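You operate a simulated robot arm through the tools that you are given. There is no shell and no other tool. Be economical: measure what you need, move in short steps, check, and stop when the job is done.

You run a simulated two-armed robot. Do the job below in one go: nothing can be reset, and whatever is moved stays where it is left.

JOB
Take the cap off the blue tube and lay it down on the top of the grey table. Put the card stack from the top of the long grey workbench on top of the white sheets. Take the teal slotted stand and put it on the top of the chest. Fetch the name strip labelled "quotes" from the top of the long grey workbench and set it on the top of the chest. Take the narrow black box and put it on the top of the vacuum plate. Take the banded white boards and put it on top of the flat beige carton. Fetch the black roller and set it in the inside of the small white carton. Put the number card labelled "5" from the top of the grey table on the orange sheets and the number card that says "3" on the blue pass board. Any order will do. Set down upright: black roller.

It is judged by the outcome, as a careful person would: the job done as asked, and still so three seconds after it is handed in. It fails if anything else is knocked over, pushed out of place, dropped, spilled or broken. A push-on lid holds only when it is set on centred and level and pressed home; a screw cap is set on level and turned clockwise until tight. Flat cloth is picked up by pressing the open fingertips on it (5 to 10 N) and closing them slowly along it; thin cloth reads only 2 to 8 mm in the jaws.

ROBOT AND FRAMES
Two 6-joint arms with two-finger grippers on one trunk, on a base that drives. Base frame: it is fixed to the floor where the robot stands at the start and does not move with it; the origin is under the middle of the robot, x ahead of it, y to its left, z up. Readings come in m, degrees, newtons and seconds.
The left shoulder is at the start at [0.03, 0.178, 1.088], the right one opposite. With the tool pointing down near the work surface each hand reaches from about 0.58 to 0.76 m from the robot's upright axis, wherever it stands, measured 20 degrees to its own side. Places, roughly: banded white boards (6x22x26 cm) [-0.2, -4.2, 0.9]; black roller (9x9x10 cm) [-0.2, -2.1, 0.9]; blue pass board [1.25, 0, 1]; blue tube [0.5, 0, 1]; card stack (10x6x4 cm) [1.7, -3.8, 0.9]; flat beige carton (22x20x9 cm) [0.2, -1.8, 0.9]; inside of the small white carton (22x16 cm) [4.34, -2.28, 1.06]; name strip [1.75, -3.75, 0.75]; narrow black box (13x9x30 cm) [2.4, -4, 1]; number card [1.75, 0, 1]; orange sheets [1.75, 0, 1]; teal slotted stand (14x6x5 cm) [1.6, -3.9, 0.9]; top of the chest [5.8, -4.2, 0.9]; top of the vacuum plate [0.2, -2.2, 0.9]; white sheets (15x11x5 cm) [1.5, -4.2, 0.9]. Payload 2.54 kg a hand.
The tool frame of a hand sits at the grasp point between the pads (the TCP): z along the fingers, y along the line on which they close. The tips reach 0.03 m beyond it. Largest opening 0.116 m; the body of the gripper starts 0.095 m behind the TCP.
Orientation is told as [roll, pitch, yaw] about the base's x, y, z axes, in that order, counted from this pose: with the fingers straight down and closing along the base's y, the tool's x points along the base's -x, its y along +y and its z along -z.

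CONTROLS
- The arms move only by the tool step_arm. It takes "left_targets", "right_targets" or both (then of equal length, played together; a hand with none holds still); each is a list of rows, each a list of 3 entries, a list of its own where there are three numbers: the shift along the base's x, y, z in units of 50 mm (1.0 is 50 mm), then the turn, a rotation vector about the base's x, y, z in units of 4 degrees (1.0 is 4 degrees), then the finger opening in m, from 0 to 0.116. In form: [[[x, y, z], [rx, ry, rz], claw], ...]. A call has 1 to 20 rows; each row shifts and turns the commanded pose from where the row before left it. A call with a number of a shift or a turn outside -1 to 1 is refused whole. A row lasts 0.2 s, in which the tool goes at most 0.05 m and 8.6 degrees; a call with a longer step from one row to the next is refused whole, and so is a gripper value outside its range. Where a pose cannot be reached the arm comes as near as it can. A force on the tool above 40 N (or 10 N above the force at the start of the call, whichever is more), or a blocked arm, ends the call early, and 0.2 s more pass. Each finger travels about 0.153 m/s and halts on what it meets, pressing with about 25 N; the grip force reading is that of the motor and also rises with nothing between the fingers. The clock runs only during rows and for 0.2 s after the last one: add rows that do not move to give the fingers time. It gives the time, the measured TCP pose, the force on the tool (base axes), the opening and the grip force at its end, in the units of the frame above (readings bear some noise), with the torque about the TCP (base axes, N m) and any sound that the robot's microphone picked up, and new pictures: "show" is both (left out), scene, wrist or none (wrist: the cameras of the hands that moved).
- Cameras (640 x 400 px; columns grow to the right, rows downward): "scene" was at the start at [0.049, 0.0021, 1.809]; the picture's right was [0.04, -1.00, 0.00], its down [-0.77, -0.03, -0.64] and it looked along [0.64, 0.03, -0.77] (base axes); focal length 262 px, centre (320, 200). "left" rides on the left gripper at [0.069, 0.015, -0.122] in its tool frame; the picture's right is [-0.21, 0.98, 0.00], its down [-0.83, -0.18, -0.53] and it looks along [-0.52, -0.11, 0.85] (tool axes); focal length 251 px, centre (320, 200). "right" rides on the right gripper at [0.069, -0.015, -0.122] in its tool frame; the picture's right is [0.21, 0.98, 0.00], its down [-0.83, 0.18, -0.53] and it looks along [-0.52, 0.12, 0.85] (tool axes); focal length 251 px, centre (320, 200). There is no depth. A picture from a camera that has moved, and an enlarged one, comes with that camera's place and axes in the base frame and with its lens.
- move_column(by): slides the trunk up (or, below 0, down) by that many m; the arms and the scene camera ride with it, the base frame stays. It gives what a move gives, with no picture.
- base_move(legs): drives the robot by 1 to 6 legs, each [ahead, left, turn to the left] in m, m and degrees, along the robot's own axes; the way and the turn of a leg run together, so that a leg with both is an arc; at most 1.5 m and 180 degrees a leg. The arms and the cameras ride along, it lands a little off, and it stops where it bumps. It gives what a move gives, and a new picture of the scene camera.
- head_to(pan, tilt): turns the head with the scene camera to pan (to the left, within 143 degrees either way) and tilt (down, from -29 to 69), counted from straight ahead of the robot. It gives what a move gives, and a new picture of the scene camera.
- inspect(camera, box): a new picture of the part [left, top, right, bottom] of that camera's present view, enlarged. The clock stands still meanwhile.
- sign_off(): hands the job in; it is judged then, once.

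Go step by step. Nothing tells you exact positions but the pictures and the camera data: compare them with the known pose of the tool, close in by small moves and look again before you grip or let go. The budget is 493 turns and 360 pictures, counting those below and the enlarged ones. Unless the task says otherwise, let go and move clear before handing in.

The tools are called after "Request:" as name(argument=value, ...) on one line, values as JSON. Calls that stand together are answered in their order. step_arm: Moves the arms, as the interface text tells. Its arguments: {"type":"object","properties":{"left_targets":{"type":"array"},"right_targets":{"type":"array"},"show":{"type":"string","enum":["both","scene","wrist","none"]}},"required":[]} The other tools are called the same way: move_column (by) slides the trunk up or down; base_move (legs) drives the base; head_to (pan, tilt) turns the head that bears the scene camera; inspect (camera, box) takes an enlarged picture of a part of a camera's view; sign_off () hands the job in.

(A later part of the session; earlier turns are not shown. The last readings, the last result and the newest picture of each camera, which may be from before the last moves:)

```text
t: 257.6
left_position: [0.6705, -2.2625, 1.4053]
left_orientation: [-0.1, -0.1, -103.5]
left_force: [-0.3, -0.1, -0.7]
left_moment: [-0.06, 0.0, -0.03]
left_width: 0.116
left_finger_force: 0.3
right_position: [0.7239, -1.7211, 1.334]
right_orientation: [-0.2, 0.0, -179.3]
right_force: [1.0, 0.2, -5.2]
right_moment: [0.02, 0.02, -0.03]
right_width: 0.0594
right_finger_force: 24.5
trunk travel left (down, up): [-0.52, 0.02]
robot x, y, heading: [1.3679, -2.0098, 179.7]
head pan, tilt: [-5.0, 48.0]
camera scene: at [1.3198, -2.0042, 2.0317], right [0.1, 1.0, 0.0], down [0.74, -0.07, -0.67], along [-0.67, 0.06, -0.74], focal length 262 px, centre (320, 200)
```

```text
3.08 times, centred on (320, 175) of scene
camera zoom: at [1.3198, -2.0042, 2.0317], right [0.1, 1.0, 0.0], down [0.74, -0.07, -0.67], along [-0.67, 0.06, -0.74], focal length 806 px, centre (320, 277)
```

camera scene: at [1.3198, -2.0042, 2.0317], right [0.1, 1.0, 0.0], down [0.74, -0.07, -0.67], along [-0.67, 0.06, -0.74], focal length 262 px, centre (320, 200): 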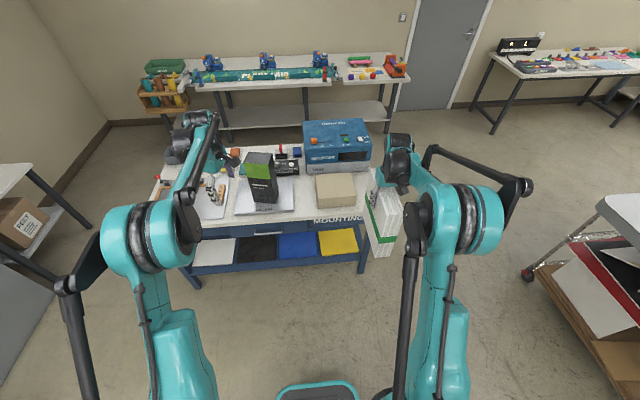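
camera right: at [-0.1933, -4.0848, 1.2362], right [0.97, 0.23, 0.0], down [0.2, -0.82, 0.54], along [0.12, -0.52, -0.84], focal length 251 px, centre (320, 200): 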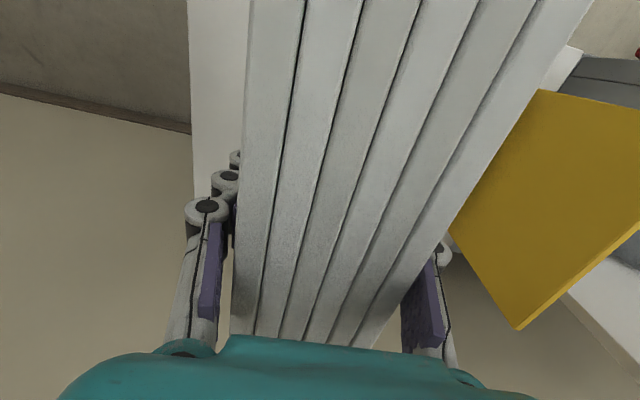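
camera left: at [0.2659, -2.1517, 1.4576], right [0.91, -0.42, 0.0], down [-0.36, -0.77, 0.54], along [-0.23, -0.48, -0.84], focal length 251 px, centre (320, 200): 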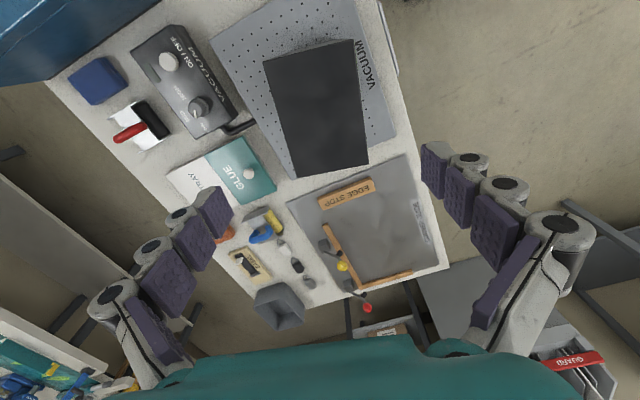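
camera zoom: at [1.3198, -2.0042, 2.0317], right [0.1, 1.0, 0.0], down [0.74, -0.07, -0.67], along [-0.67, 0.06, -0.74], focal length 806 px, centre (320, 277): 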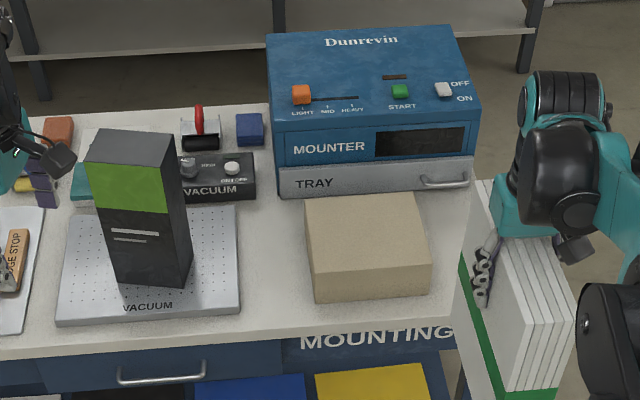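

The carton top is centred near (0.237, -1.82), aligned with the table. I drive up so the boards come over it.

Request:
base_move(legs=[[0.45, 0.06, 0]])

Request:
head_to(pan=-8, tilt=52)

```text
t: 260.3
left_position: [0.2288, -2.323, 1.4047]
left_orientation: [0.0, -0.1, -103.2]
left_force: [0.1, 0.6, -0.1]
left_moment: [-0.02, 0.02, 0.02]
left_width: 0.1159
left_finger_force: 0.0
right_position: [0.2793, -1.7797, 1.3355]
right_orientation: [0.0, -0.2, -179.0]
right_force: [-0.1, 0.2, -5.0]
right_moment: [-0.02, 0.04, 0.04]
right_width: 0.0596
right_finger_force: 24.6
trunk travel left (down, up): [-0.52, 0.02]
robot x, y, heading: [0.9222, -2.0674, 179.8]
head pan, tilt: [-5.0, 48.0]
camera scene: at [0.8759, -2.0603, 2.0317], right [0.09, 1.0, 0.0], down [0.74, -0.07, -0.67], along [-0.67, 0.06, -0.74], focal length 262 px, centre (320, 200)
```

scene: 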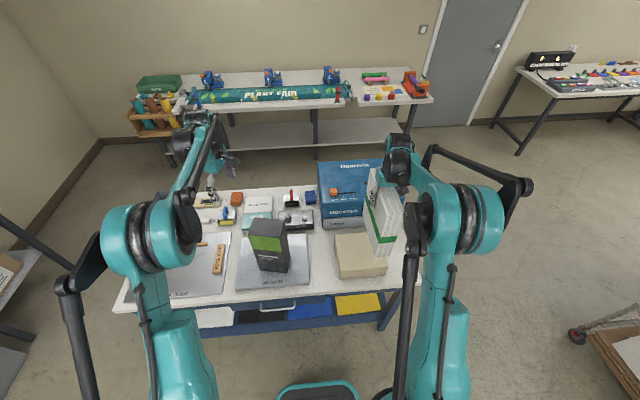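

```text
t: 260.9
left_position: [0.2262, -2.3234, 1.4044]
left_orientation: [-0.2, -0.1, -103.1]
left_force: [-0.1, -1.0, -0.3]
left_moment: [0.02, -0.04, 0.01]
left_width: 0.1161
left_finger_force: 0.0
right_position: [0.2779, -1.7795, 1.3344]
right_orientation: [-0.2, -0.1, -178.9]
right_force: [-0.2, 0.3, -5.2]
right_moment: [0.03, -0.02, -0.02]
right_width: 0.0597
right_finger_force: 24.8
trunk travel left (down, up): [-0.52, 0.02]
robot x, y, heading: [0.9223, -2.0638, 179.6]
head pan, tilt: [-8.0, 52.0]
camera scene: at [0.8782, -2.057, 2.0263], right [0.14, 0.99, 0.0], down [0.78, -0.11, -0.62], along [-0.61, 0.09, -0.79], focal length 262 px, centre (320, 200)
```

scene: 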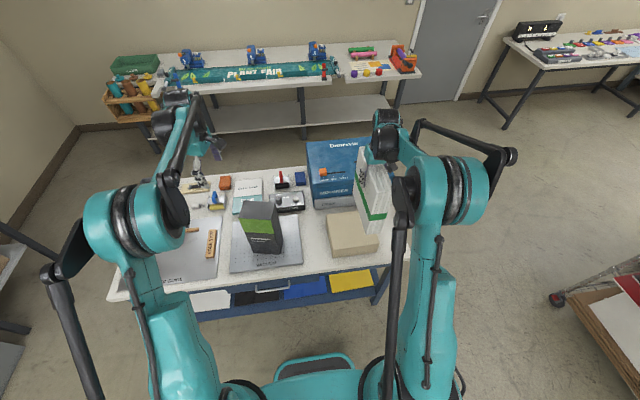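

Request:
step_arm(right_targets=[[[-0.28, -0.37, 0], [0, 0, 0], 0.045], [[-0.28, -0.37, -0.3], [0, 0, 0], 0.045], [[0, 0, -0.6], [0, 0, 0], 0.045], [[0, 0, -0.6], [0, 0, 0], 0.045], [[0, 0, -0.5], [0, 0, 0], 0.045], [[0, 0, 0], [0, 0, 0], 0.045]], show="scene")

Request:
inspect(camera="scene", box=[290, 130, 430, 270])

```text
t: 262.3
left_position: [0.2253, -2.3224, 1.4048]
left_orientation: [-0.1, -0.1, -103.0]
left_force: [-0.1, 1.2, 0.0]
left_moment: [0.02, -0.02, 0.02]
left_width: 0.116
left_finger_force: 0.0
right_position: [0.2503, -1.8182, 1.2349]
right_orientation: [-0.1, -0.2, -179.0]
right_force: [0.3, -0.4, -5.7]
right_moment: [0.01, 0.02, -0.03]
right_width: 0.0596
right_finger_force: 24.9
trunk travel left (down, up): [-0.52, 0.02]
robot x, y, heading: [0.9233, -2.0668, 179.7]
head pan, tilt: [-8.0, 52.0]
camera scene: at [0.8798, -2.0566, 2.0263], right [0.14, 0.99, 0.0], down [0.78, -0.11, -0.62], along [-0.61, 0.09, -0.79], focal length 262 px, centre (320, 200)
```

scene: 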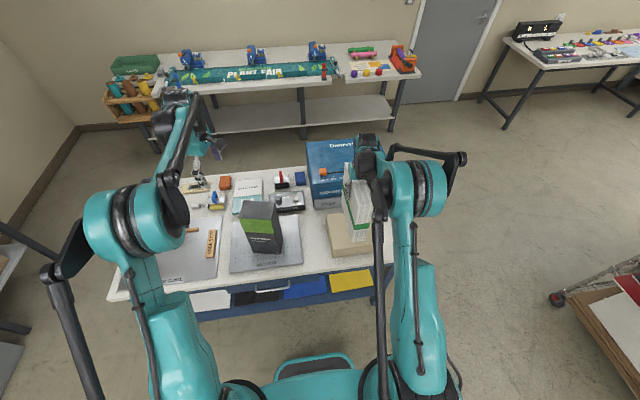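

```text
2.86 times, centred on (360, 200) of scene
camera zoom: at [0.8798, -2.0566, 2.0263], right [0.14, 0.99, 0.0], down [0.78, -0.11, -0.62], along [-0.61, 0.09, -0.79], focal length 748 px, centre (206, 200)
```

zoom: 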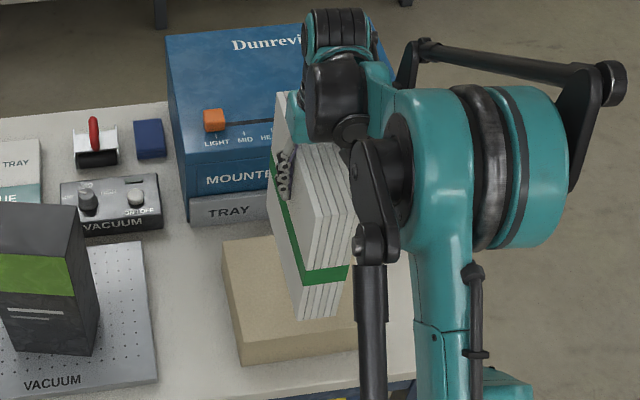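

Request:
step_arm(right_targets=[[[0, 0, -0.4], [0, 0, 0], 0.045], [[0, 0, -0.4], [0, 0, 0], 0.045], [[0, 0, -0.3], [0, 0, 0], 0.045], [[0, 0, -0.1], [0, 0, 0], 0.045], [[0, 0, 0], [0, 0, 0], 0.045]], show="none")

Request:
inspect(camera="scene", box=[290, 130, 430, 270])

```text
t: 263.5
left_position: [0.2263, -2.322, 1.4047]
left_orientation: [-0.2, -0.1, -103.2]
left_force: [-0.3, -0.5, -0.3]
left_moment: [-0.01, -0.03, -0.05]
left_width: 0.116
left_finger_force: 0.0
right_position: [0.2506, -1.8159, 1.1746]
right_orientation: [-0.3, -0.1, -179.0]
right_force: [-0.7, -0.6, -4.1]
right_moment: [0.01, 0.06, 0.01]
right_width: 0.0594
right_finger_force: 24.9
trunk travel left (down, up): [-0.52, 0.02]
robot x, y, heading: [0.9235, -2.0651, 179.7]
head pan, tilt: [-8.0, 52.0]
```

```text
2.86 times, centred on (360, 200) of scene
camera zoom: at [0.8791, -2.0569, 2.0263], right [0.14, 0.99, 0.0], down [0.78, -0.11, -0.62], along [-0.61, 0.09, -0.79], focal length 748 px, centre (206, 200)
```

zoom: 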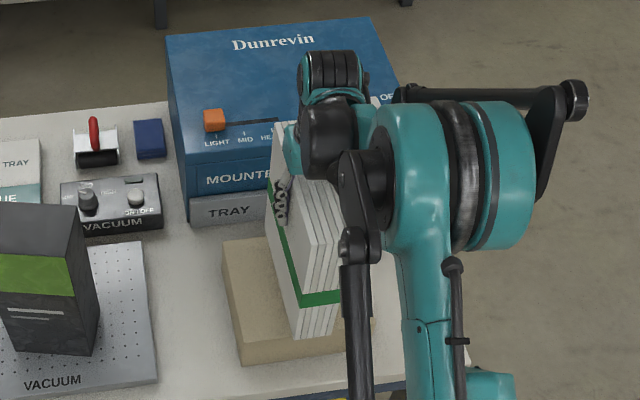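

The boards overhang the front a little; I shift 1.5 cm back and lower on.

Request:
step_arm(right_targets=[[[-0.32, -0.05, 0], [0, 0, 0], 0.045], [[0, 0, -0.1], [0, 0, 0], 0.045], [[0, 0, -0.1], [0, 0, 0], 0.045], [[0, 0, -0.06], [0, 0, 0], 0.045], [[0, 0, 0], [0, 0, 0], 0.045]], show="none")

```text
t: 264.7
left_position: [0.2256, -2.3234, 1.405]
left_orientation: [-0.1, 0.0, -103.2]
left_force: [0.3, 0.2, 0.1]
left_moment: [-0.03, 0.03, -0.01]
left_width: 0.1158
left_finger_force: 0.1
right_position: [0.2354, -1.8194, 1.1607]
right_orientation: [-0.2, 0.0, -179.1]
right_force: [1.0, 0.2, -4.8]
right_moment: [0.03, 0.02, -0.03]
right_width: 0.0595
right_finger_force: 24.8
trunk travel left (down, up): [-0.52, 0.02]
robot x, y, heading: [0.9225, -2.0646, 179.5]
head pan, tilt: [-8.0, 52.0]
```

Request:
step_arm(right_targets=[[[0, 0, -0.06], [0, 0, 0], 0.045], [[0, 0, -0.06], [0, 0, 0], 0.045], [[0, 0, -0.06], [0, 0, 0], 0.045], [[0, 0, 0], [0, 0, 0], 0.045]], show="none")

```text
t: 265.7
left_position: [0.226, -2.3211, 1.4053]
left_orientation: [-0.1, -0.1, -103.3]
left_force: [-0.7, 0.5, -0.8]
left_moment: [-0.01, 0.02, 0.02]
left_width: 0.116
left_finger_force: 0.1
right_position: [0.2344, -1.8199, 1.1531]
right_orientation: [-0.2, -0.1, -179.0]
right_force: [0.0, 0.0, -4.6]
right_moment: [-0.01, 0.0, 0.01]
right_width: 0.0595
right_finger_force: 25.4
trunk travel left (down, up): [-0.52, 0.02]
robot x, y, heading: [0.9223, -2.0668, 179.8]
head pan, tilt: [-8.0, 52.0]
```

Request:
step_arm(right_targets=[[[0, 0, -0.06], [0, 0, 0], 0.045], [[0, 0, -0.06], [0, 0, 0], 0.045], [[0, 0, 0], [0, 0, 0], 0.045]], show="none")

Request:
inspect(camera="scene", box=[290, 130, 430, 270])

```text
t: 266.5
left_position: [0.2262, -2.3228, 1.4044]
left_orientation: [-0.1, -0.1, -103.2]
left_force: [0.5, 0.4, -0.7]
left_moment: [0.01, 0.02, 0.01]
left_width: 0.1163
left_finger_force: 0.0
right_position: [0.2338, -1.8196, 1.1463]
right_orientation: [-0.1, -0.1, -179.0]
right_force: [-0.3, -0.2, -5.5]
right_moment: [0.03, 0.04, 0.02]
right_width: 0.0596
right_finger_force: 25.2
trunk travel left (down, up): [-0.52, 0.02]
robot x, y, heading: [0.9203, -2.0707, 180.0]
head pan, tilt: [-8.0, 52.0]
```

```text
2.86 times, centred on (360, 200) of scene
camera zoom: at [0.8789, -2.057, 2.0263], right [0.14, 0.99, 0.0], down [0.78, -0.11, -0.62], along [-0.61, 0.09, -0.79], focal length 748 px, centre (206, 200)
```

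zoom: 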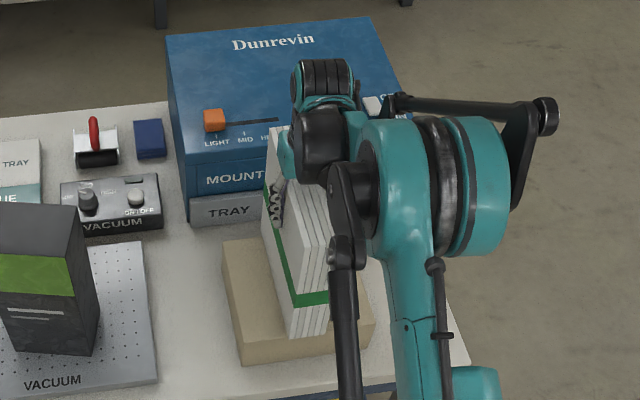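

Request:
step_arm(right_targets=[[[-0.1, 0, -0.05], [0, 0, 0], 0.045], [[0, 0, -0.06], [0, 0, 0], 0.045], [[0, 0, -0.06], [0, 0, 0], 0.045], [[0, 0, 0], [0, 0, 0], 0.045]], show="none")

```text
t: 267.5
left_position: [0.2271, -2.3216, 1.4058]
left_orientation: [-0.2, -0.1, -103.3]
left_force: [-0.3, -1.3, 0.1]
left_moment: [0.01, -0.02, 0.02]
left_width: 0.1162
left_finger_force: 0.1
right_position: [0.2315, -1.8195, 1.14]
right_orientation: [-0.2, -0.2, -179.1]
right_force: [-2.5, 4.1, 17.5]
right_moment: [0.18, 0.08, 0.0]
right_width: 0.0596
right_finger_force: 25.3
trunk travel left (down, up): [-0.52, 0.02]
robot x, y, heading: [0.9212, -2.0671, 180.0]
head pan, tilt: [-8.0, 52.0]
```

Contact. I release carefully, rise, and check that it stands.

Request:
step_arm(right_targets=[[[0, 0, 0.02], [0, 0, 0], 0.058], [[0, 0, 0], [0, 0, 0], 0.07], [[0, 0, 0], [0, 0, 0], 0.085], [[0, 0, 0], [0, 0, 0], 0.1], [[0, 0, 0], [0, 0, 0], 0.1], [[0, 0, 0.3], [0, 0, 0], 0.1], [[0, 0, 0.6], [0, 0, 0], 0.1], [[0, 0, 0.8], [0, 0, 0], 0.1], [[0, 0, 0.9], [0, 0, 0], 0.1], [[0, 0, 0.9], [0, 0, 0], 0.1], [[0, 0, 0.9], [0, 0, 0], 0.1], [[0, 0, 0], [0, 0, 0], 0.1]], show="both")

Request:
inspect(camera="scene", box=[220, 130, 400, 280])

```text
t: 270.1
left_position: [0.2258, -2.3219, 1.4046]
left_orientation: [-0.1, 0.0, -103.2]
left_force: [0.2, -0.1, -0.1]
left_moment: [0.02, -0.01, 0.0]
left_width: 0.116
left_finger_force: 0.0
right_position: [0.2316, -1.8193, 1.3594]
right_orientation: [-0.2, -0.2, -179.1]
right_force: [-0.1, 0.7, 0.3]
right_moment: [-0.02, -0.05, 0.0]
right_width: 0.1003
right_finger_force: 0.1
trunk travel left (down, up): [-0.52, 0.02]
robot x, y, heading: [0.9211, -2.0669, 179.8]
head pan, tilt: [-8.0, 52.0]
camera scene: at [0.8786, -2.0569, 2.0262], right [0.14, 0.99, 0.0], down [0.78, -0.11, -0.62], along [-0.61, 0.09, -0.79], focal length 262 px, centre (320, 200)
camera right: at [0.3015, -1.804, 1.4817], right [0.23, -0.97, 0.0], down [-0.82, -0.2, 0.54], along [-0.52, -0.12, -0.84], focal length 251 px, centre (320, 200)
```

scene: 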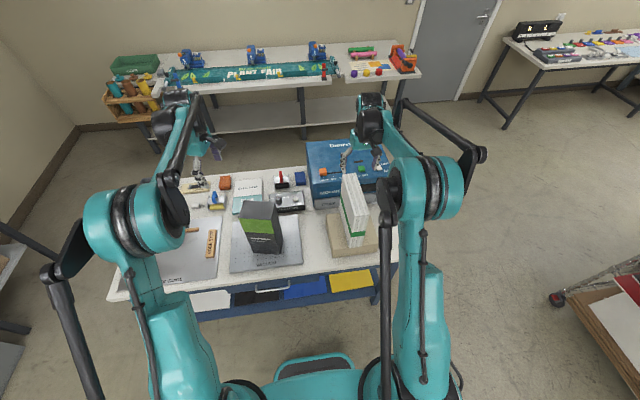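
right: 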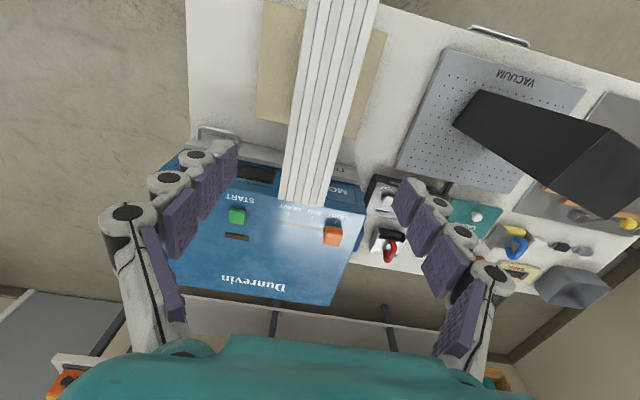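

```text
2.67 times, centred on (310, 205) of scene
camera zoom: at [0.8786, -2.0569, 2.0262], right [0.14, 0.99, 0.0], down [0.78, -0.11, -0.62], along [-0.61, 0.09, -0.79], focal length 698 px, centre (347, 187)
```

zoom: 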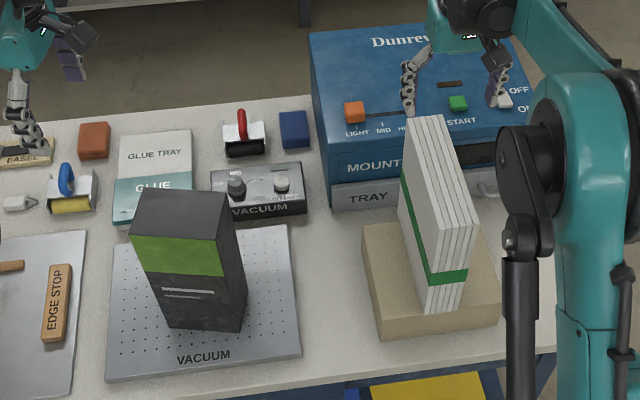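

Boards stand on the carton. Next the black roller (about (-0.155, -2.13)), which is only reachable from behind the mount table. I go round the north end.

Request:
base_move(legs=[[-0.28, 0, 0], [0, -1.1, 0], [0, 0, 180]])

Request:
head_to(pan=-140, tilt=30)

```text
t: 284.8
left_position: [1.8817, -0.6698, 1.4054]
left_orientation: [-0.1, -0.2, 78.5]
left_force: [-0.1, -0.1, 0.5]
left_moment: [-0.01, 0.0, 0.02]
left_width: 0.1161
left_finger_force: 0.1
right_position: [1.8892, -1.1708, 1.3602]
right_orientation: [-0.2, -0.2, 2.6]
right_force: [-0.3, 0.1, 0.1]
right_moment: [0.0, 0.02, 0.0]
right_width: 0.0999
right_finger_force: 0.1
trunk travel left (down, up): [-0.52, 0.02]
robot x, y, heading: [1.1943, -0.9465, 1.3]
head pan, tilt: [-8.0, 52.0]
camera scene: at [1.2399, -0.9555, 2.0263], right [-0.12, -0.99, 0.0], down [-0.78, 0.09, -0.62], along [0.61, -0.07, -0.79], focal length 262 px, centre (320, 200)
```

scene: 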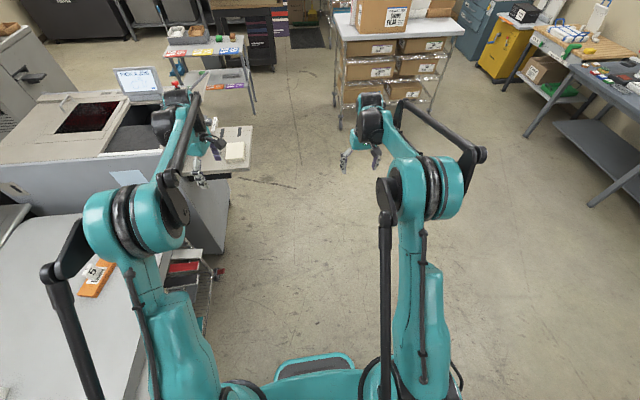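

```text
t: 286.9
left_position: [1.8817, -0.6699, 1.4046]
left_orientation: [0.0, 0.0, 78.4]
left_force: [0.9, -0.2, 0.1]
left_moment: [0.04, -0.02, -0.02]
left_width: 0.1159
left_finger_force: 0.1
right_position: [1.8905, -1.1724, 1.3602]
right_orientation: [-0.1, -0.2, 2.5]
right_force: [0.6, 0.1, 0.5]
right_moment: [0.01, 0.02, -0.01]
right_width: 0.0998
right_finger_force: 0.1
trunk travel left (down, up): [-0.52, 0.02]
robot x, y, heading: [1.1914, -0.9458, 1.4]
head pan, tilt: [-140.0, 30.0]
camera scene: at [1.0975, -1.0067, 2.0585], right [-0.66, 0.75, 0.0], down [0.37, 0.33, -0.87], along [-0.65, -0.57, -0.5], focal length 262 px, centre (320, 200)
```

scene: 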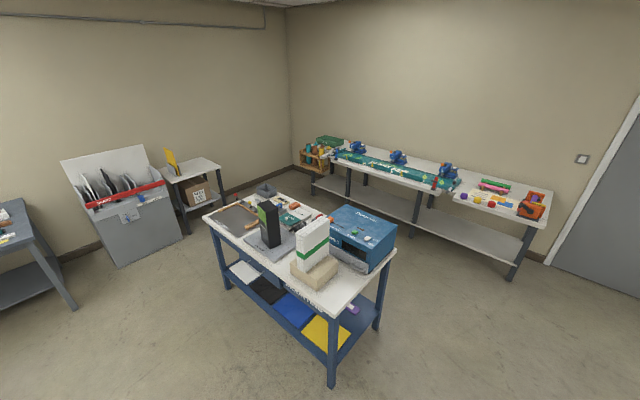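

Request:
base_move(legs=[[0, 0, -1.4], [-1.5, 0, 0], [-0.5, 0, 0]])

Request:
head_to(pan=-70, tilt=45)

```text
t: 297.3
left_position: [-0.1104, -0.6843, 1.4045]
left_orientation: [-0.1, -0.1, 76.3]
left_force: [0.4, -0.6, 1.0]
left_moment: [0.01, 0.0, -0.03]
left_width: 0.1159
left_finger_force: 0.0
right_position: [-0.1206, -1.1862, 1.3591]
right_orientation: [-0.2, -0.1, 0.6]
right_force: [-0.7, 0.7, -0.9]
right_moment: [-0.01, 0.01, -0.04]
right_width: 0.1
right_finger_force: 0.1
trunk travel left (down, up): [-0.52, 0.02]
robot x, y, heading: [-0.8118, -0.9367, -0.5]
head pan, tilt: [-140.0, 30.0]
camera scene: at [-0.9061, -0.9921, 2.0586], right [-0.63, 0.77, 0.0], down [0.39, 0.32, -0.87], along [-0.67, -0.55, -0.5], focal length 262 px, centre (320, 200)
```

scene: 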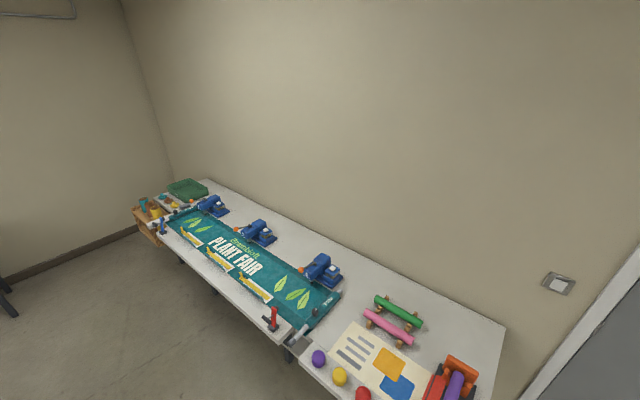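

```text
t: 298.7
left_position: [-0.1098, -0.6839, 1.4052]
left_orientation: [-0.1, -0.1, 76.3]
left_force: [0.3, -0.4, 0.0]
left_moment: [0.01, 0.01, 0.0]
left_width: 0.1161
left_finger_force: 0.0
right_position: [-0.1208, -1.1866, 1.3604]
right_orientation: [-0.1, -0.2, 0.5]
right_force: [-0.7, 0.4, -0.1]
right_moment: [0.0, -0.03, 0.01]
right_width: 0.1002
right_finger_force: 0.1
trunk travel left (down, up): [-0.52, 0.02]
robot x, y, heading: [-0.8128, -0.9358, -0.6]
head pan, tilt: [-70.0, 45.0]
camera scene: at [-0.8105, -1.0116, 2.0359], right [-0.94, -0.33, 0.0], down [-0.23, 0.67, -0.71], along [0.23, -0.67, -0.71], focal length 262 px, centre (320, 200)
```

scene: 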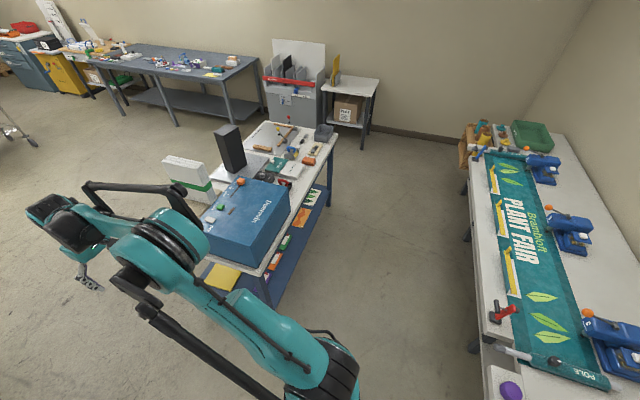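

The aisle between the mount table and the poster table is about 0.96 m wide and I am centred. I slide in sideways.

Request:
base_move(legs=[[0, -0.97, 0.5]])

Request:
head_to(pan=-15, tilt=50)

Request:
inspect(camera="right", box=[0, 0, 640, 400])

```text
t: 303.7
left_position: [-0.121, -1.6488, 1.4055]
left_orientation: [-0.1, -0.1, 76.7]
left_force: [-0.2, 0.6, 0.0]
left_moment: [-0.02, -0.02, -0.02]
left_width: 0.116
left_finger_force: 0.0
right_position: [-0.1277, -2.1514, 1.3612]
right_orientation: [-0.1, -0.2, 1.0]
right_force: [-0.4, -0.6, -0.5]
right_moment: [0.02, 0.02, 0.02]
right_width: 0.0999
right_finger_force: 0.1
trunk travel left (down, up): [-0.52, 0.02]
robot x, y, heading: [-0.819, -1.9044, -0.5]
head pan, tilt: [-70.0, 45.0]
camera scene: at [-0.8179, -1.982, 2.0359], right [-0.94, -0.34, 0.0], down [-0.24, 0.67, -0.71], along [0.24, -0.67, -0.71], focal length 262 px, centre (320, 200)
```

scene: 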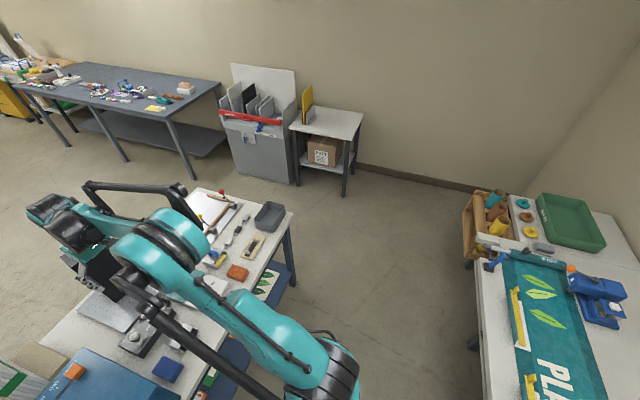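

```text
t: 305.0
left_position: [-0.1198, -1.6496, 1.4059]
left_orientation: [-0.1, 0.0, 76.9]
left_force: [-0.3, -0.1, -0.5]
left_moment: [0.04, -0.04, -0.03]
left_width: 0.116
left_finger_force: 0.1
right_position: [-0.1274, -2.1529, 1.3595]
right_orientation: [-0.2, -0.2, 1.0]
right_force: [0.3, 0.4, -0.4]
right_moment: [0.04, 0.0, 0.01]
right_width: 0.1003
right_finger_force: 0.0
trunk travel left (down, up): [-0.52, 0.02]
robot x, y, heading: [-0.8184, -1.9043, -0.1]
head pan, tilt: [-15.0, 50.0]
camera scene: at [-0.7711, -1.9265, 2.029], right [-0.26, -0.96, 0.0], down [-0.74, 0.2, -0.64], along [0.62, -0.17, -0.77], focal length 262 px, centre (320, 200)
```

scene: 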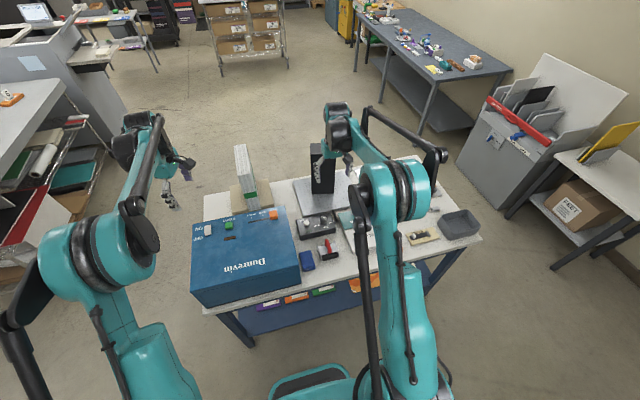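

```text
1.00 times, centred on (320, 200) of right (not enlarged: the box is as wide or as high as the picture)
camera zoom: at [-0.1961, -2.1679, 1.4814], right [-0.23, 0.97, 0.0], down [0.82, 0.2, 0.54], along [0.52, 0.12, -0.84], focal length 251 px, centre (320, 200)
```

zoom: 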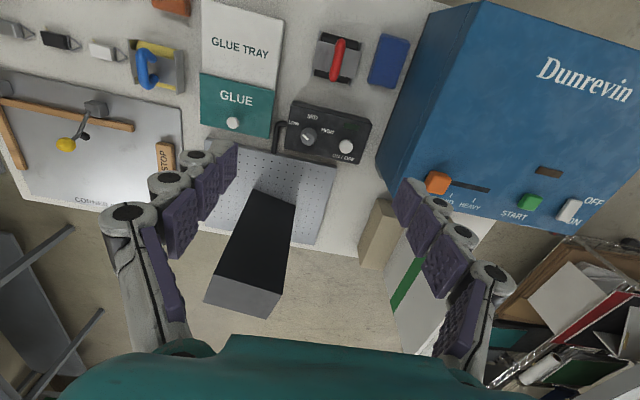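

Request:
move_column(by=-0.12)

Request:
step_arm(right_targets=[[[-0.4, 0.2, -0.6], [0, 0, 0], 0.08], [[-0.4, 0.2, -0.6], [0, 0, 0], 0.08], [[0, 0, -0.6], [0, 0, 0], 0.08], [[0, 0, -0.4], [0, 0, 0], 0.08], [[0, 0, 0], [0, 0, 0], 0.08]], show="wrist")

Request:
inspect(camera="right", box=[260, 20, 400, 150])

Request:
inspect(camera="scene", box=[290, 220, 370, 270])

```text
t: 306.5
left_position: [-0.1206, -1.6493, 1.2856]
left_orientation: [-0.1, -0.2, 76.7]
left_force: [0.3, 0.3, 0.3]
left_moment: [0.03, -0.02, 0.01]
left_width: 0.1162
left_finger_force: 0.1
right_position: [-0.1269, -2.1516, 1.24]
right_orientation: [-0.2, -0.2, 1.0]
right_force: [-0.5, 0.1, 0.4]
right_moment: [-0.01, -0.03, 0.01]
right_width: 0.1001
right_finger_force: 0.0
trunk travel left (down, up): [-0.4, 0.14]
robot x, y, heading: [-0.819, -1.9064, -0.2]
head pan, tilt: [-15.0, 50.0]
```

```text
t: 307.7
left_position: [-0.1233, -1.6507, 1.2854]
left_orientation: [-0.2, -0.1, 76.8]
left_force: [0.1, 0.2, 0.3]
left_moment: [0.01, -0.03, 0.02]
left_width: 0.1161
left_finger_force: 0.1
right_position: [-0.1679, -2.1301, 1.1309]
right_orientation: [-0.3, -0.2, 1.0]
right_force: [0.7, -0.5, 0.5]
right_moment: [-0.03, 0.02, 0.02]
right_width: 0.08
right_finger_force: 0.1
trunk travel left (down, up): [-0.4, 0.14]
robot x, y, heading: [-0.823, -1.9011, -0.2]
head pan, tilt: [-15.0, 50.0]
camera right: at [-0.2367, -2.1467, 1.2512], right [-0.23, 0.97, 0.0], down [0.82, 0.2, 0.54], along [0.52, 0.12, -0.84], focal length 251 px, centre (320, 200)
```

right: 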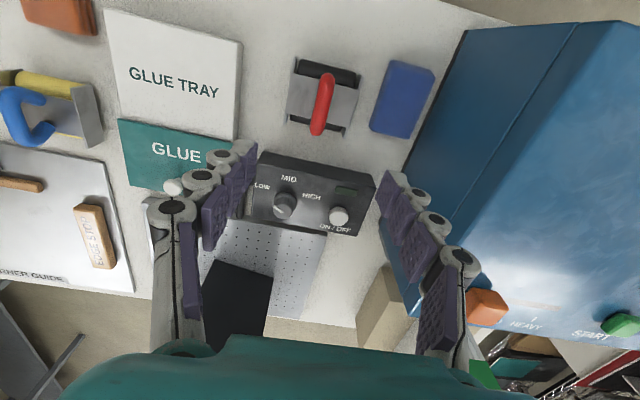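

```text
3.08 times, centred on (330, 85) of right
camera zoom: at [-0.2367, -2.1467, 1.2512], right [-0.23, 0.97, 0.0], down [0.82, 0.2, 0.54], along [0.52, 0.12, -0.84], focal length 774 px, centre (289, 554)
```

zoom: 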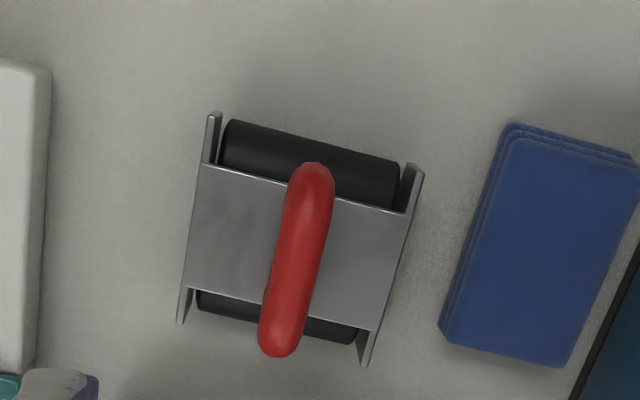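

```text
8.00 times, centred on (330, 245) of scene
camera zoom: at [-0.7716, -1.9262, 1.909], right [-0.26, -0.96, 0.0], down [-0.74, 0.2, -0.64], along [0.62, -0.17, -0.77], focal length 2094 px, centre (240, -160)
```

zoom: 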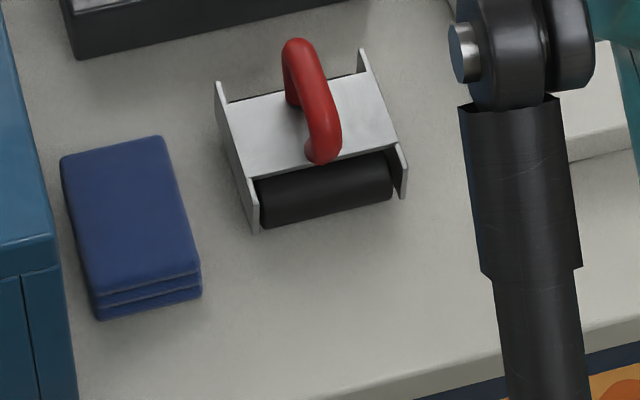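

The handle runs along x, centred near (-0.18, -2.133), top near z 0.965. I open a bit and lower to straddle it.

Request:
step_arm(right_targets=[[[-0.24, -0.06, -0.5], [0, 0, -0.2], 0.06], [[0, 0, -0.5], [0, 0, 0], 0.06], [[0, 0, -0.6], [0, 0, 0], 0.06], [[0, 0, -0.6], [0, 0, 0], 0.06], [[0, 0, -0.4], [0, 0, 0], 0.06], [[0, 0, 0], [0, 0, 0], 0.06]], show="wrist")

```text
t: 309.1
left_position: [-0.1225, -1.6504, 1.2849]
left_orientation: [0.0, -0.1, 76.8]
left_force: [0.0, -0.1, 0.1]
left_moment: [-0.03, -0.05, 0.0]
left_width: 0.116
left_finger_force: 0.1
right_position: [-0.1799, -2.1352, 1.0001]
right_orientation: [-0.3, -0.2, 0.2]
right_force: [-0.4, 0.1, -0.2]
right_moment: [0.01, -0.02, -0.01]
right_width: 0.0601
right_finger_force: 0.1
trunk travel left (down, up): [-0.4, 0.14]
robot x, y, heading: [-0.8185, -1.9058, -0.1]
head pan, tilt: [-15.0, 50.0]
camera right: at [-0.2484, -2.1497, 1.1222], right [-0.22, 0.98, 0.0], down [0.82, 0.19, 0.54], along [0.52, 0.11, -0.84], focal length 251 px, centre (320, 200)
```

right: 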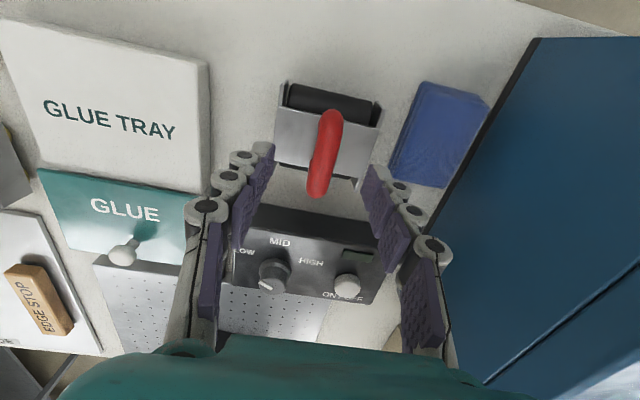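

Request:
step_arm(right_targets=[[[-0.08, 0.03, -0.3], [0, 0, 0], 0.06], [[0, 0, -0.4], [0, 0, 0], 0.06], [[0, 0, 0], [0, 0, 0], 0.045], [[0, 0, 0], [0, 0, 0], 0.03], [[0, 0, 0], [0, 0, 0], 0.015], [[0, 0, 0], [0, 0, 0], 0.005], [[0, 0, 0], [0, 0, 0], 0.0], [[0, 0, 0], [0, 0, 0], 0.0]], show="wrist")

```text
t: 310.9
left_position: [-0.1214, -1.6502, 1.2854]
left_orientation: [0.0, 0.0, 76.9]
left_force: [0.4, -0.1, -0.2]
left_moment: [-0.02, 0.0, 0.01]
left_width: 0.1161
left_finger_force: 0.0
right_position: [-0.1833, -2.1332, 0.9643]
right_orientation: [-0.2, -0.2, 0.2]
right_force: [-0.2, 1.7, 0.1]
right_moment: [0.05, -0.03, 0.12]
right_width: 0.0174
right_finger_force: 24.7
trunk travel left (down, up): [-0.4, 0.14]
robot x, y, heading: [-0.8197, -1.9028, -0.4]
head pan, tilt: [-15.0, 50.0]
camera right: at [-0.2515, -2.1489, 1.0866], right [-0.22, 0.98, 0.0], down [0.82, 0.19, 0.54], along [0.52, 0.11, -0.84], focal length 251 px, centre (320, 200)
```

right: 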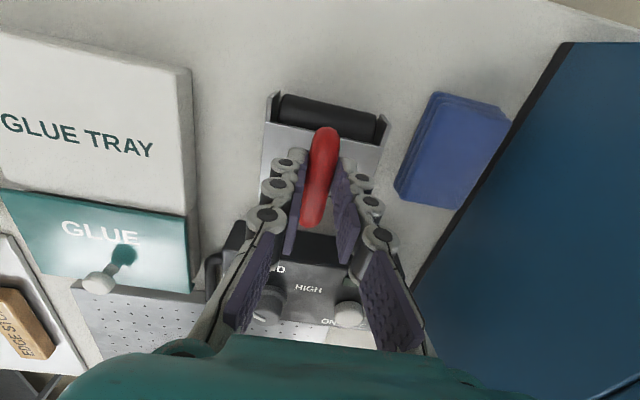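

Gripped. I lift.

Request:
step_arm(right_targets=[[[0, 0, 0.2], [0, 0, 0], 0.0], [[0, 0, 0.4], [0, 0, 0], 0.0], [[0, 0, 0.8], [0, 0, 0], 0.0], [[0, 0, 0.9], [0, 0, 0], 0.0], [[0, 0, 0.9], [0, 0, 0], 0.0], [[0, 0, 0.9], [0, 0, 0], 0.0], [[0, 0, 0.9], [0, 0, 0], 0.0], [[0, 0, 0.9], [0, 0, 0], 0.0], [[0, 0, 0.3], [0, 0, 0], 0.0]], show="wrist")

Request:
move_column(by=0.12)

```text
t: 312.9
left_position: [-0.1208, -1.6501, 1.2841]
left_orientation: [-0.1, 0.0, 76.8]
left_force: [0.6, 0.1, -0.3]
left_moment: [0.0, -0.02, -0.01]
left_width: 0.116
left_finger_force: 0.0
right_position: [-0.1859, -2.1338, 1.2741]
right_orientation: [-0.2, 0.0, 0.2]
right_force: [0.3, 0.4, -3.1]
right_moment: [-0.01, 0.05, 0.01]
right_width: 0.0174
right_finger_force: 24.6
trunk travel left (down, up): [-0.4, 0.14]
robot x, y, heading: [-0.8163, -1.9031, 0.0]
head pan, tilt: [-15.0, 50.0]
camera right: at [-0.2541, -2.1489, 1.3952], right [-0.22, 0.98, 0.0], down [0.82, 0.19, 0.54], along [0.52, 0.11, -0.84], focal length 251 px, centre (320, 200)
```

right: 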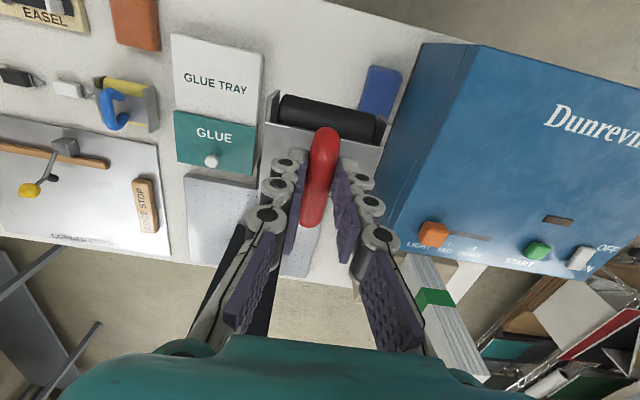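

```text
t: 314.4
left_position: [-0.1219, -1.6502, 1.4043]
left_orientation: [0.0, -0.1, 76.7]
left_force: [-0.6, -0.7, 0.1]
left_moment: [-0.01, 0.01, 0.03]
left_width: 0.1158
left_finger_force: 0.1
right_position: [-0.1845, -2.1349, 1.3931]
right_orientation: [-0.1, -0.1, 0.2]
right_force: [0.3, -0.5, -1.7]
right_moment: [-0.01, 0.02, -0.02]
right_width: 0.017
right_finger_force: 25.0
trunk travel left (down, up): [-0.52, 0.02]
robot x, y, heading: [-0.8205, -1.9055, -0.5]
head pan, tilt: [-15.0, 50.0]
```

Request:
base_move(legs=[[0, 0.97, 0.5], [1.5, 0, 0], [0.7, 0, 0], [0, -0.9, 0], [1.2, 0, 0]])

Request:
head_to(pan=0, tilt=30)

```text
t: 340.1
left_position: [3.2697, -1.5909, 1.4061]
left_orientation: [-0.1, -0.1, 76.1]
left_force: [0.5, 0.5, -0.2]
left_moment: [-0.04, -0.03, 0.01]
left_width: 0.116
left_finger_force: 0.1
right_position: [3.2002, -2.0749, 1.3938]
right_orientation: [-0.1, -0.2, -0.4]
right_force: [0.2, -0.6, -3.0]
right_moment: [0.01, 0.03, 0.01]
right_width: 0.0173
right_finger_force: 24.9
trunk travel left (down, up): [-0.52, 0.02]
robot x, y, heading: [2.5687, -1.8375, -0.9]
head pan, tilt: [-15.0, 50.0]
camera scene: at [2.6167, -1.8601, 2.029], right [-0.27, -0.96, 0.0], down [-0.74, 0.21, -0.64], along [0.62, -0.18, -0.77], focal length 262 px, centre (320, 200)
```

scene: 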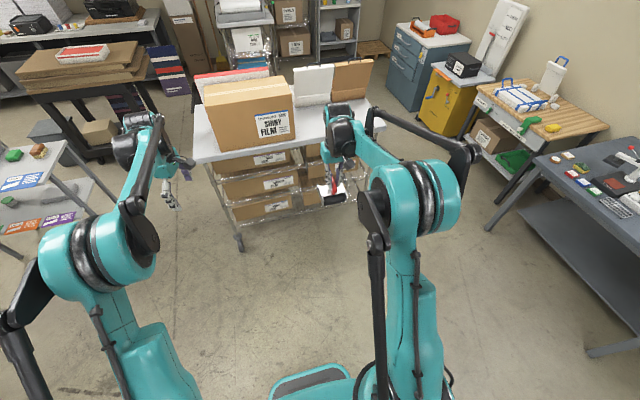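

```text
t: 340.9
left_position: [3.2695, -1.5894, 1.4052]
left_orientation: [-0.1, 0.0, 76.0]
left_force: [-0.3, -0.2, 0.0]
left_moment: [0.04, 0.01, 0.02]
left_width: 0.1159
left_finger_force: 0.1
right_position: [3.1998, -2.0743, 1.3932]
right_orientation: [-0.2, -0.1, -0.4]
right_force: [0.1, 0.3, -3.4]
right_moment: [-0.01, 0.08, 0.0]
right_width: 0.0171
right_finger_force: 24.9
trunk travel left (down, up): [-0.52, 0.02]
robot x, y, heading: [2.5714, -1.8392, -0.8]
head pan, tilt: [0.0, 30.0]
camera scene: at [2.6338, -1.8405, 2.0584], right [-0.02, -1.0, 0.0], down [-0.5, 0.01, -0.87], along [0.87, -0.01, -0.5], focal length 262 px, centre (320, 200)
```

scene: 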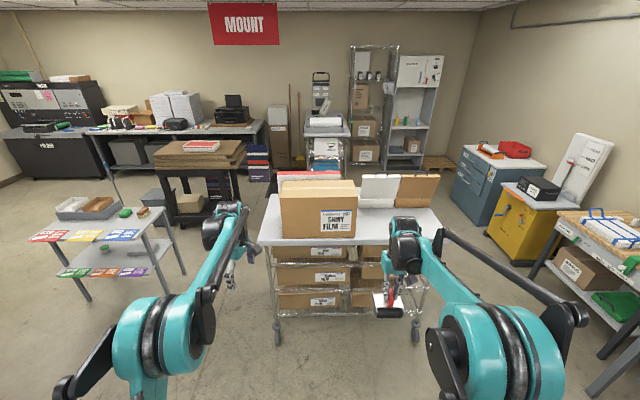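

Request:
inspect(camera="scene", box=[250, 150, 460, 270])

Request:
inspect(camera="scene", box=[440, 120, 640, 250])

```text
3.05 times, centred on (355, 210) of scene
camera zoom: at [2.6338, -1.8405, 2.0584], right [-0.02, -1.0, 0.0], down [-0.5, 0.01, -0.87], along [0.87, -0.01, -0.5], focal length 798 px, centre (213, 170)
```

zoom: 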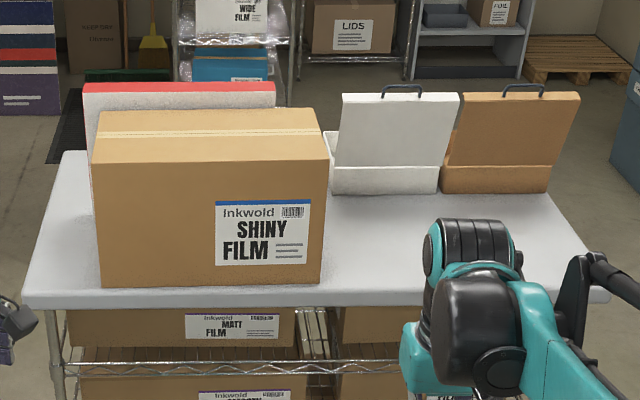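

```text
3.08 times, centred on (540, 185) of scene
camera zoom: at [2.6338, -1.8405, 2.0584], right [-0.02, -1.0, 0.0], down [-0.5, 0.01, -0.87], along [0.87, -0.01, -0.5], focal length 806 px, centre (-357, 246)
```

zoom: 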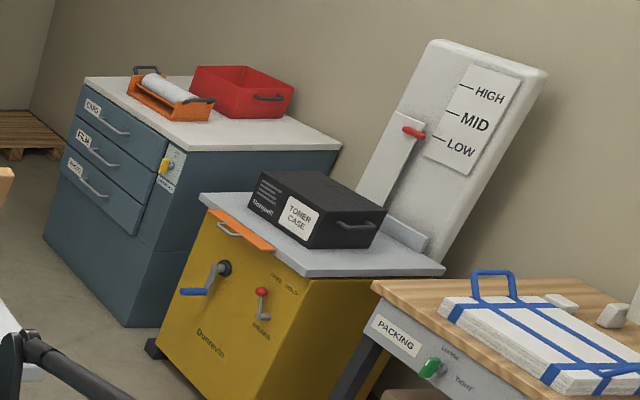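

The open small white carton stands on the trolley near (4.35, -2.3), lid leaning back. I drive up in front of it.

Request:
base_move(legs=[[0, -0.22, 0.8], [0.95, 0, 0]])

Request:
head_to(pan=-15, tilt=48)

```text
t: 347.2
left_position: [4.2264, -1.8046, 1.4045]
left_orientation: [-0.1, -0.1, 76.6]
left_force: [0.3, -0.3, -0.3]
left_moment: [-0.01, 0.03, 0.02]
left_width: 0.1157
left_finger_force: 0.0
right_position: [4.1617, -2.2885, 1.3943]
right_orientation: [-0.2, -0.2, 0.1]
right_force: [-0.5, 1.0, -2.5]
right_moment: [0.01, -0.02, 0.04]
right_width: 0.0173
right_finger_force: 24.7
trunk travel left (down, up): [-0.52, 0.02]
robot x, y, heading: [3.533, -2.062, -0.4]
head pan, tilt: [0.0, 30.0]
camera scene: at [3.5933, -2.0603, 2.0585], right [-0.01, -1.0, 0.0], down [-0.5, 0.0, -0.87], along [0.87, 0.0, -0.5], focal length 262 px, centre (320, 200)
```

scene: 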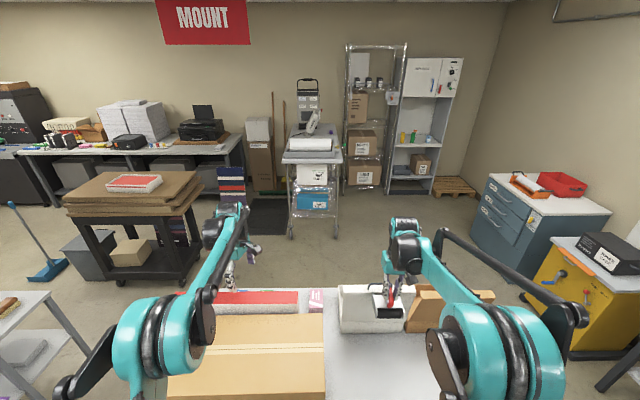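

```text
t: 348.0
left_position: [4.2287, -1.8042, 1.404]
left_orientation: [0.0, -0.1, 76.7]
left_force: [0.8, 0.2, 0.8]
left_moment: [0.0, 0.0, -0.02]
left_width: 0.116
left_finger_force: 0.1
right_position: [4.1632, -2.2886, 1.3936]
right_orientation: [-0.1, -0.1, 0.1]
right_force: [0.2, 0.0, -2.8]
right_moment: [0.03, 0.05, -0.02]
right_width: 0.0175
right_finger_force: 25.4
trunk travel left (down, up): [-0.52, 0.02]
robot x, y, heading: [3.5331, -2.0592, -0.3]
head pan, tilt: [-15.0, 48.0]
camera scene: at [3.5799, -2.0806, 2.0317], right [-0.26, -0.96, 0.0], down [-0.72, 0.2, -0.67], along [0.65, -0.18, -0.74], focal length 262 px, centre (320, 200)
```

scene: 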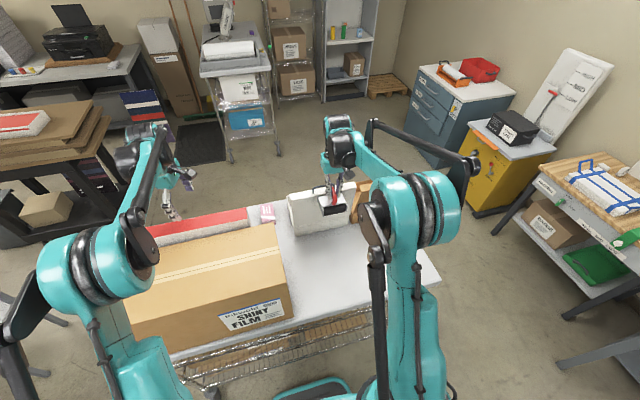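

Request:
inspect(camera="right", box=[0, 0, 640, 400])

Request:
inspect(camera="scene", box=[260, 150, 400, 260])

```text
1.00 times, centred on (320, 200) of right (not enlarged: the box is as wide or as high as the picture)
camera zoom: at [4.0943, -2.3034, 1.5147], right [-0.22, 0.98, 0.0], down [0.82, 0.18, 0.54], along [0.52, 0.11, -0.84], focal length 251 px, centre (320, 200)
```

zoom: 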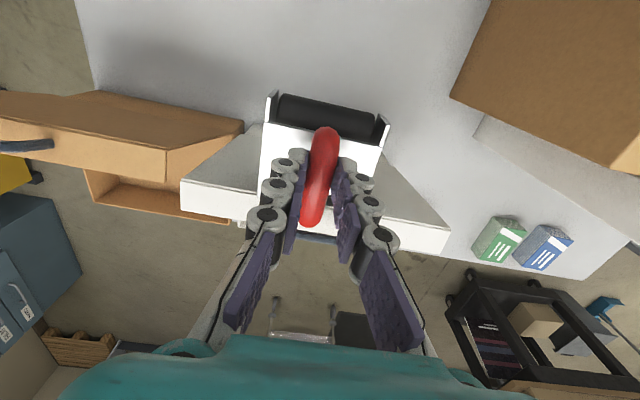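

```text
3.64 times, centred on (330, 205) of scene
camera zoom: at [3.5799, -2.0806, 2.0317], right [-0.26, -0.96, 0.0], down [-0.72, 0.2, -0.67], along [0.65, -0.18, -0.74], focal length 952 px, centre (284, 182)
```

zoom: 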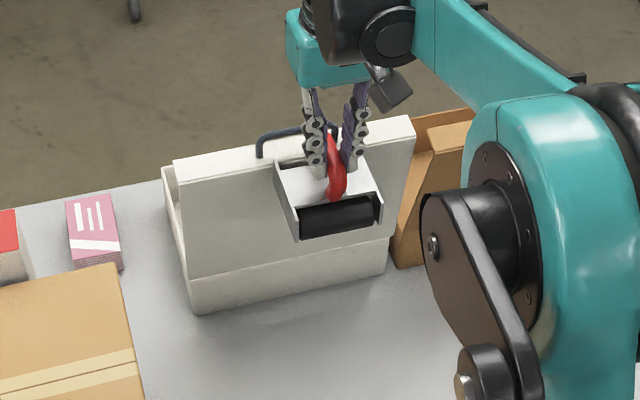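

The lid seems to be hinged at the front and stands upright between me and the opening. I look closer before choosing the way in.

Request:
inspect(camera="right", box=[160, 90, 480, 290])

Request:
inspect(camera="left", box=[0, 0, 640, 400])

```text
2.00 times, centred on (320, 190) of right
camera zoom: at [4.0943, -2.3034, 1.5147], right [-0.22, 0.98, 0.0], down [0.82, 0.18, 0.54], along [0.52, 0.11, -0.84], focal length 503 px, centre (320, 220)
```

zoom: 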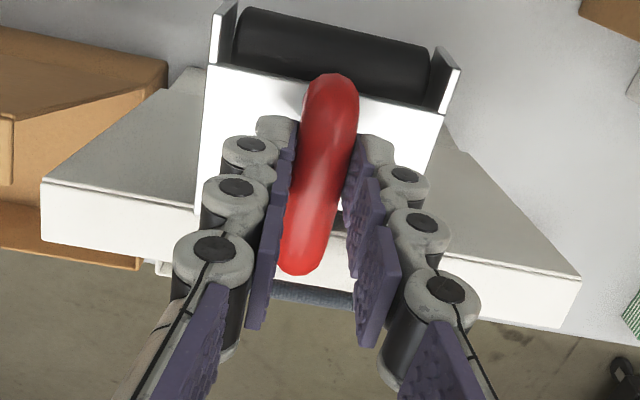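

```text
1.00 times, centred on (320, 200) of left (not enlarged: the box is as wide or as high as the picture)
camera zoom: at [4.1965, -1.8674, 1.5269], right [-0.9, 0.43, 0.0], down [0.37, 0.76, 0.54], along [0.23, 0.48, -0.84], focal length 251 px, centre (320, 200)
```

zoom: 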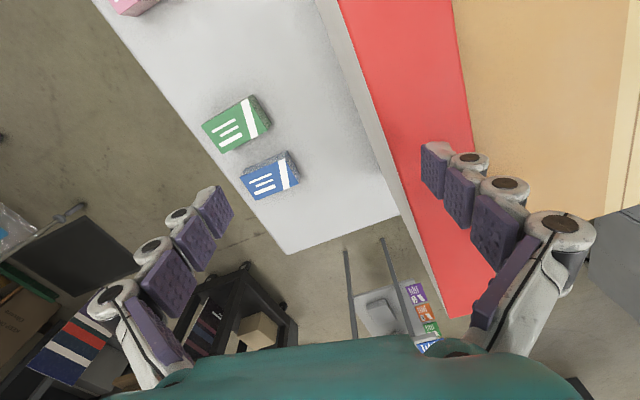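

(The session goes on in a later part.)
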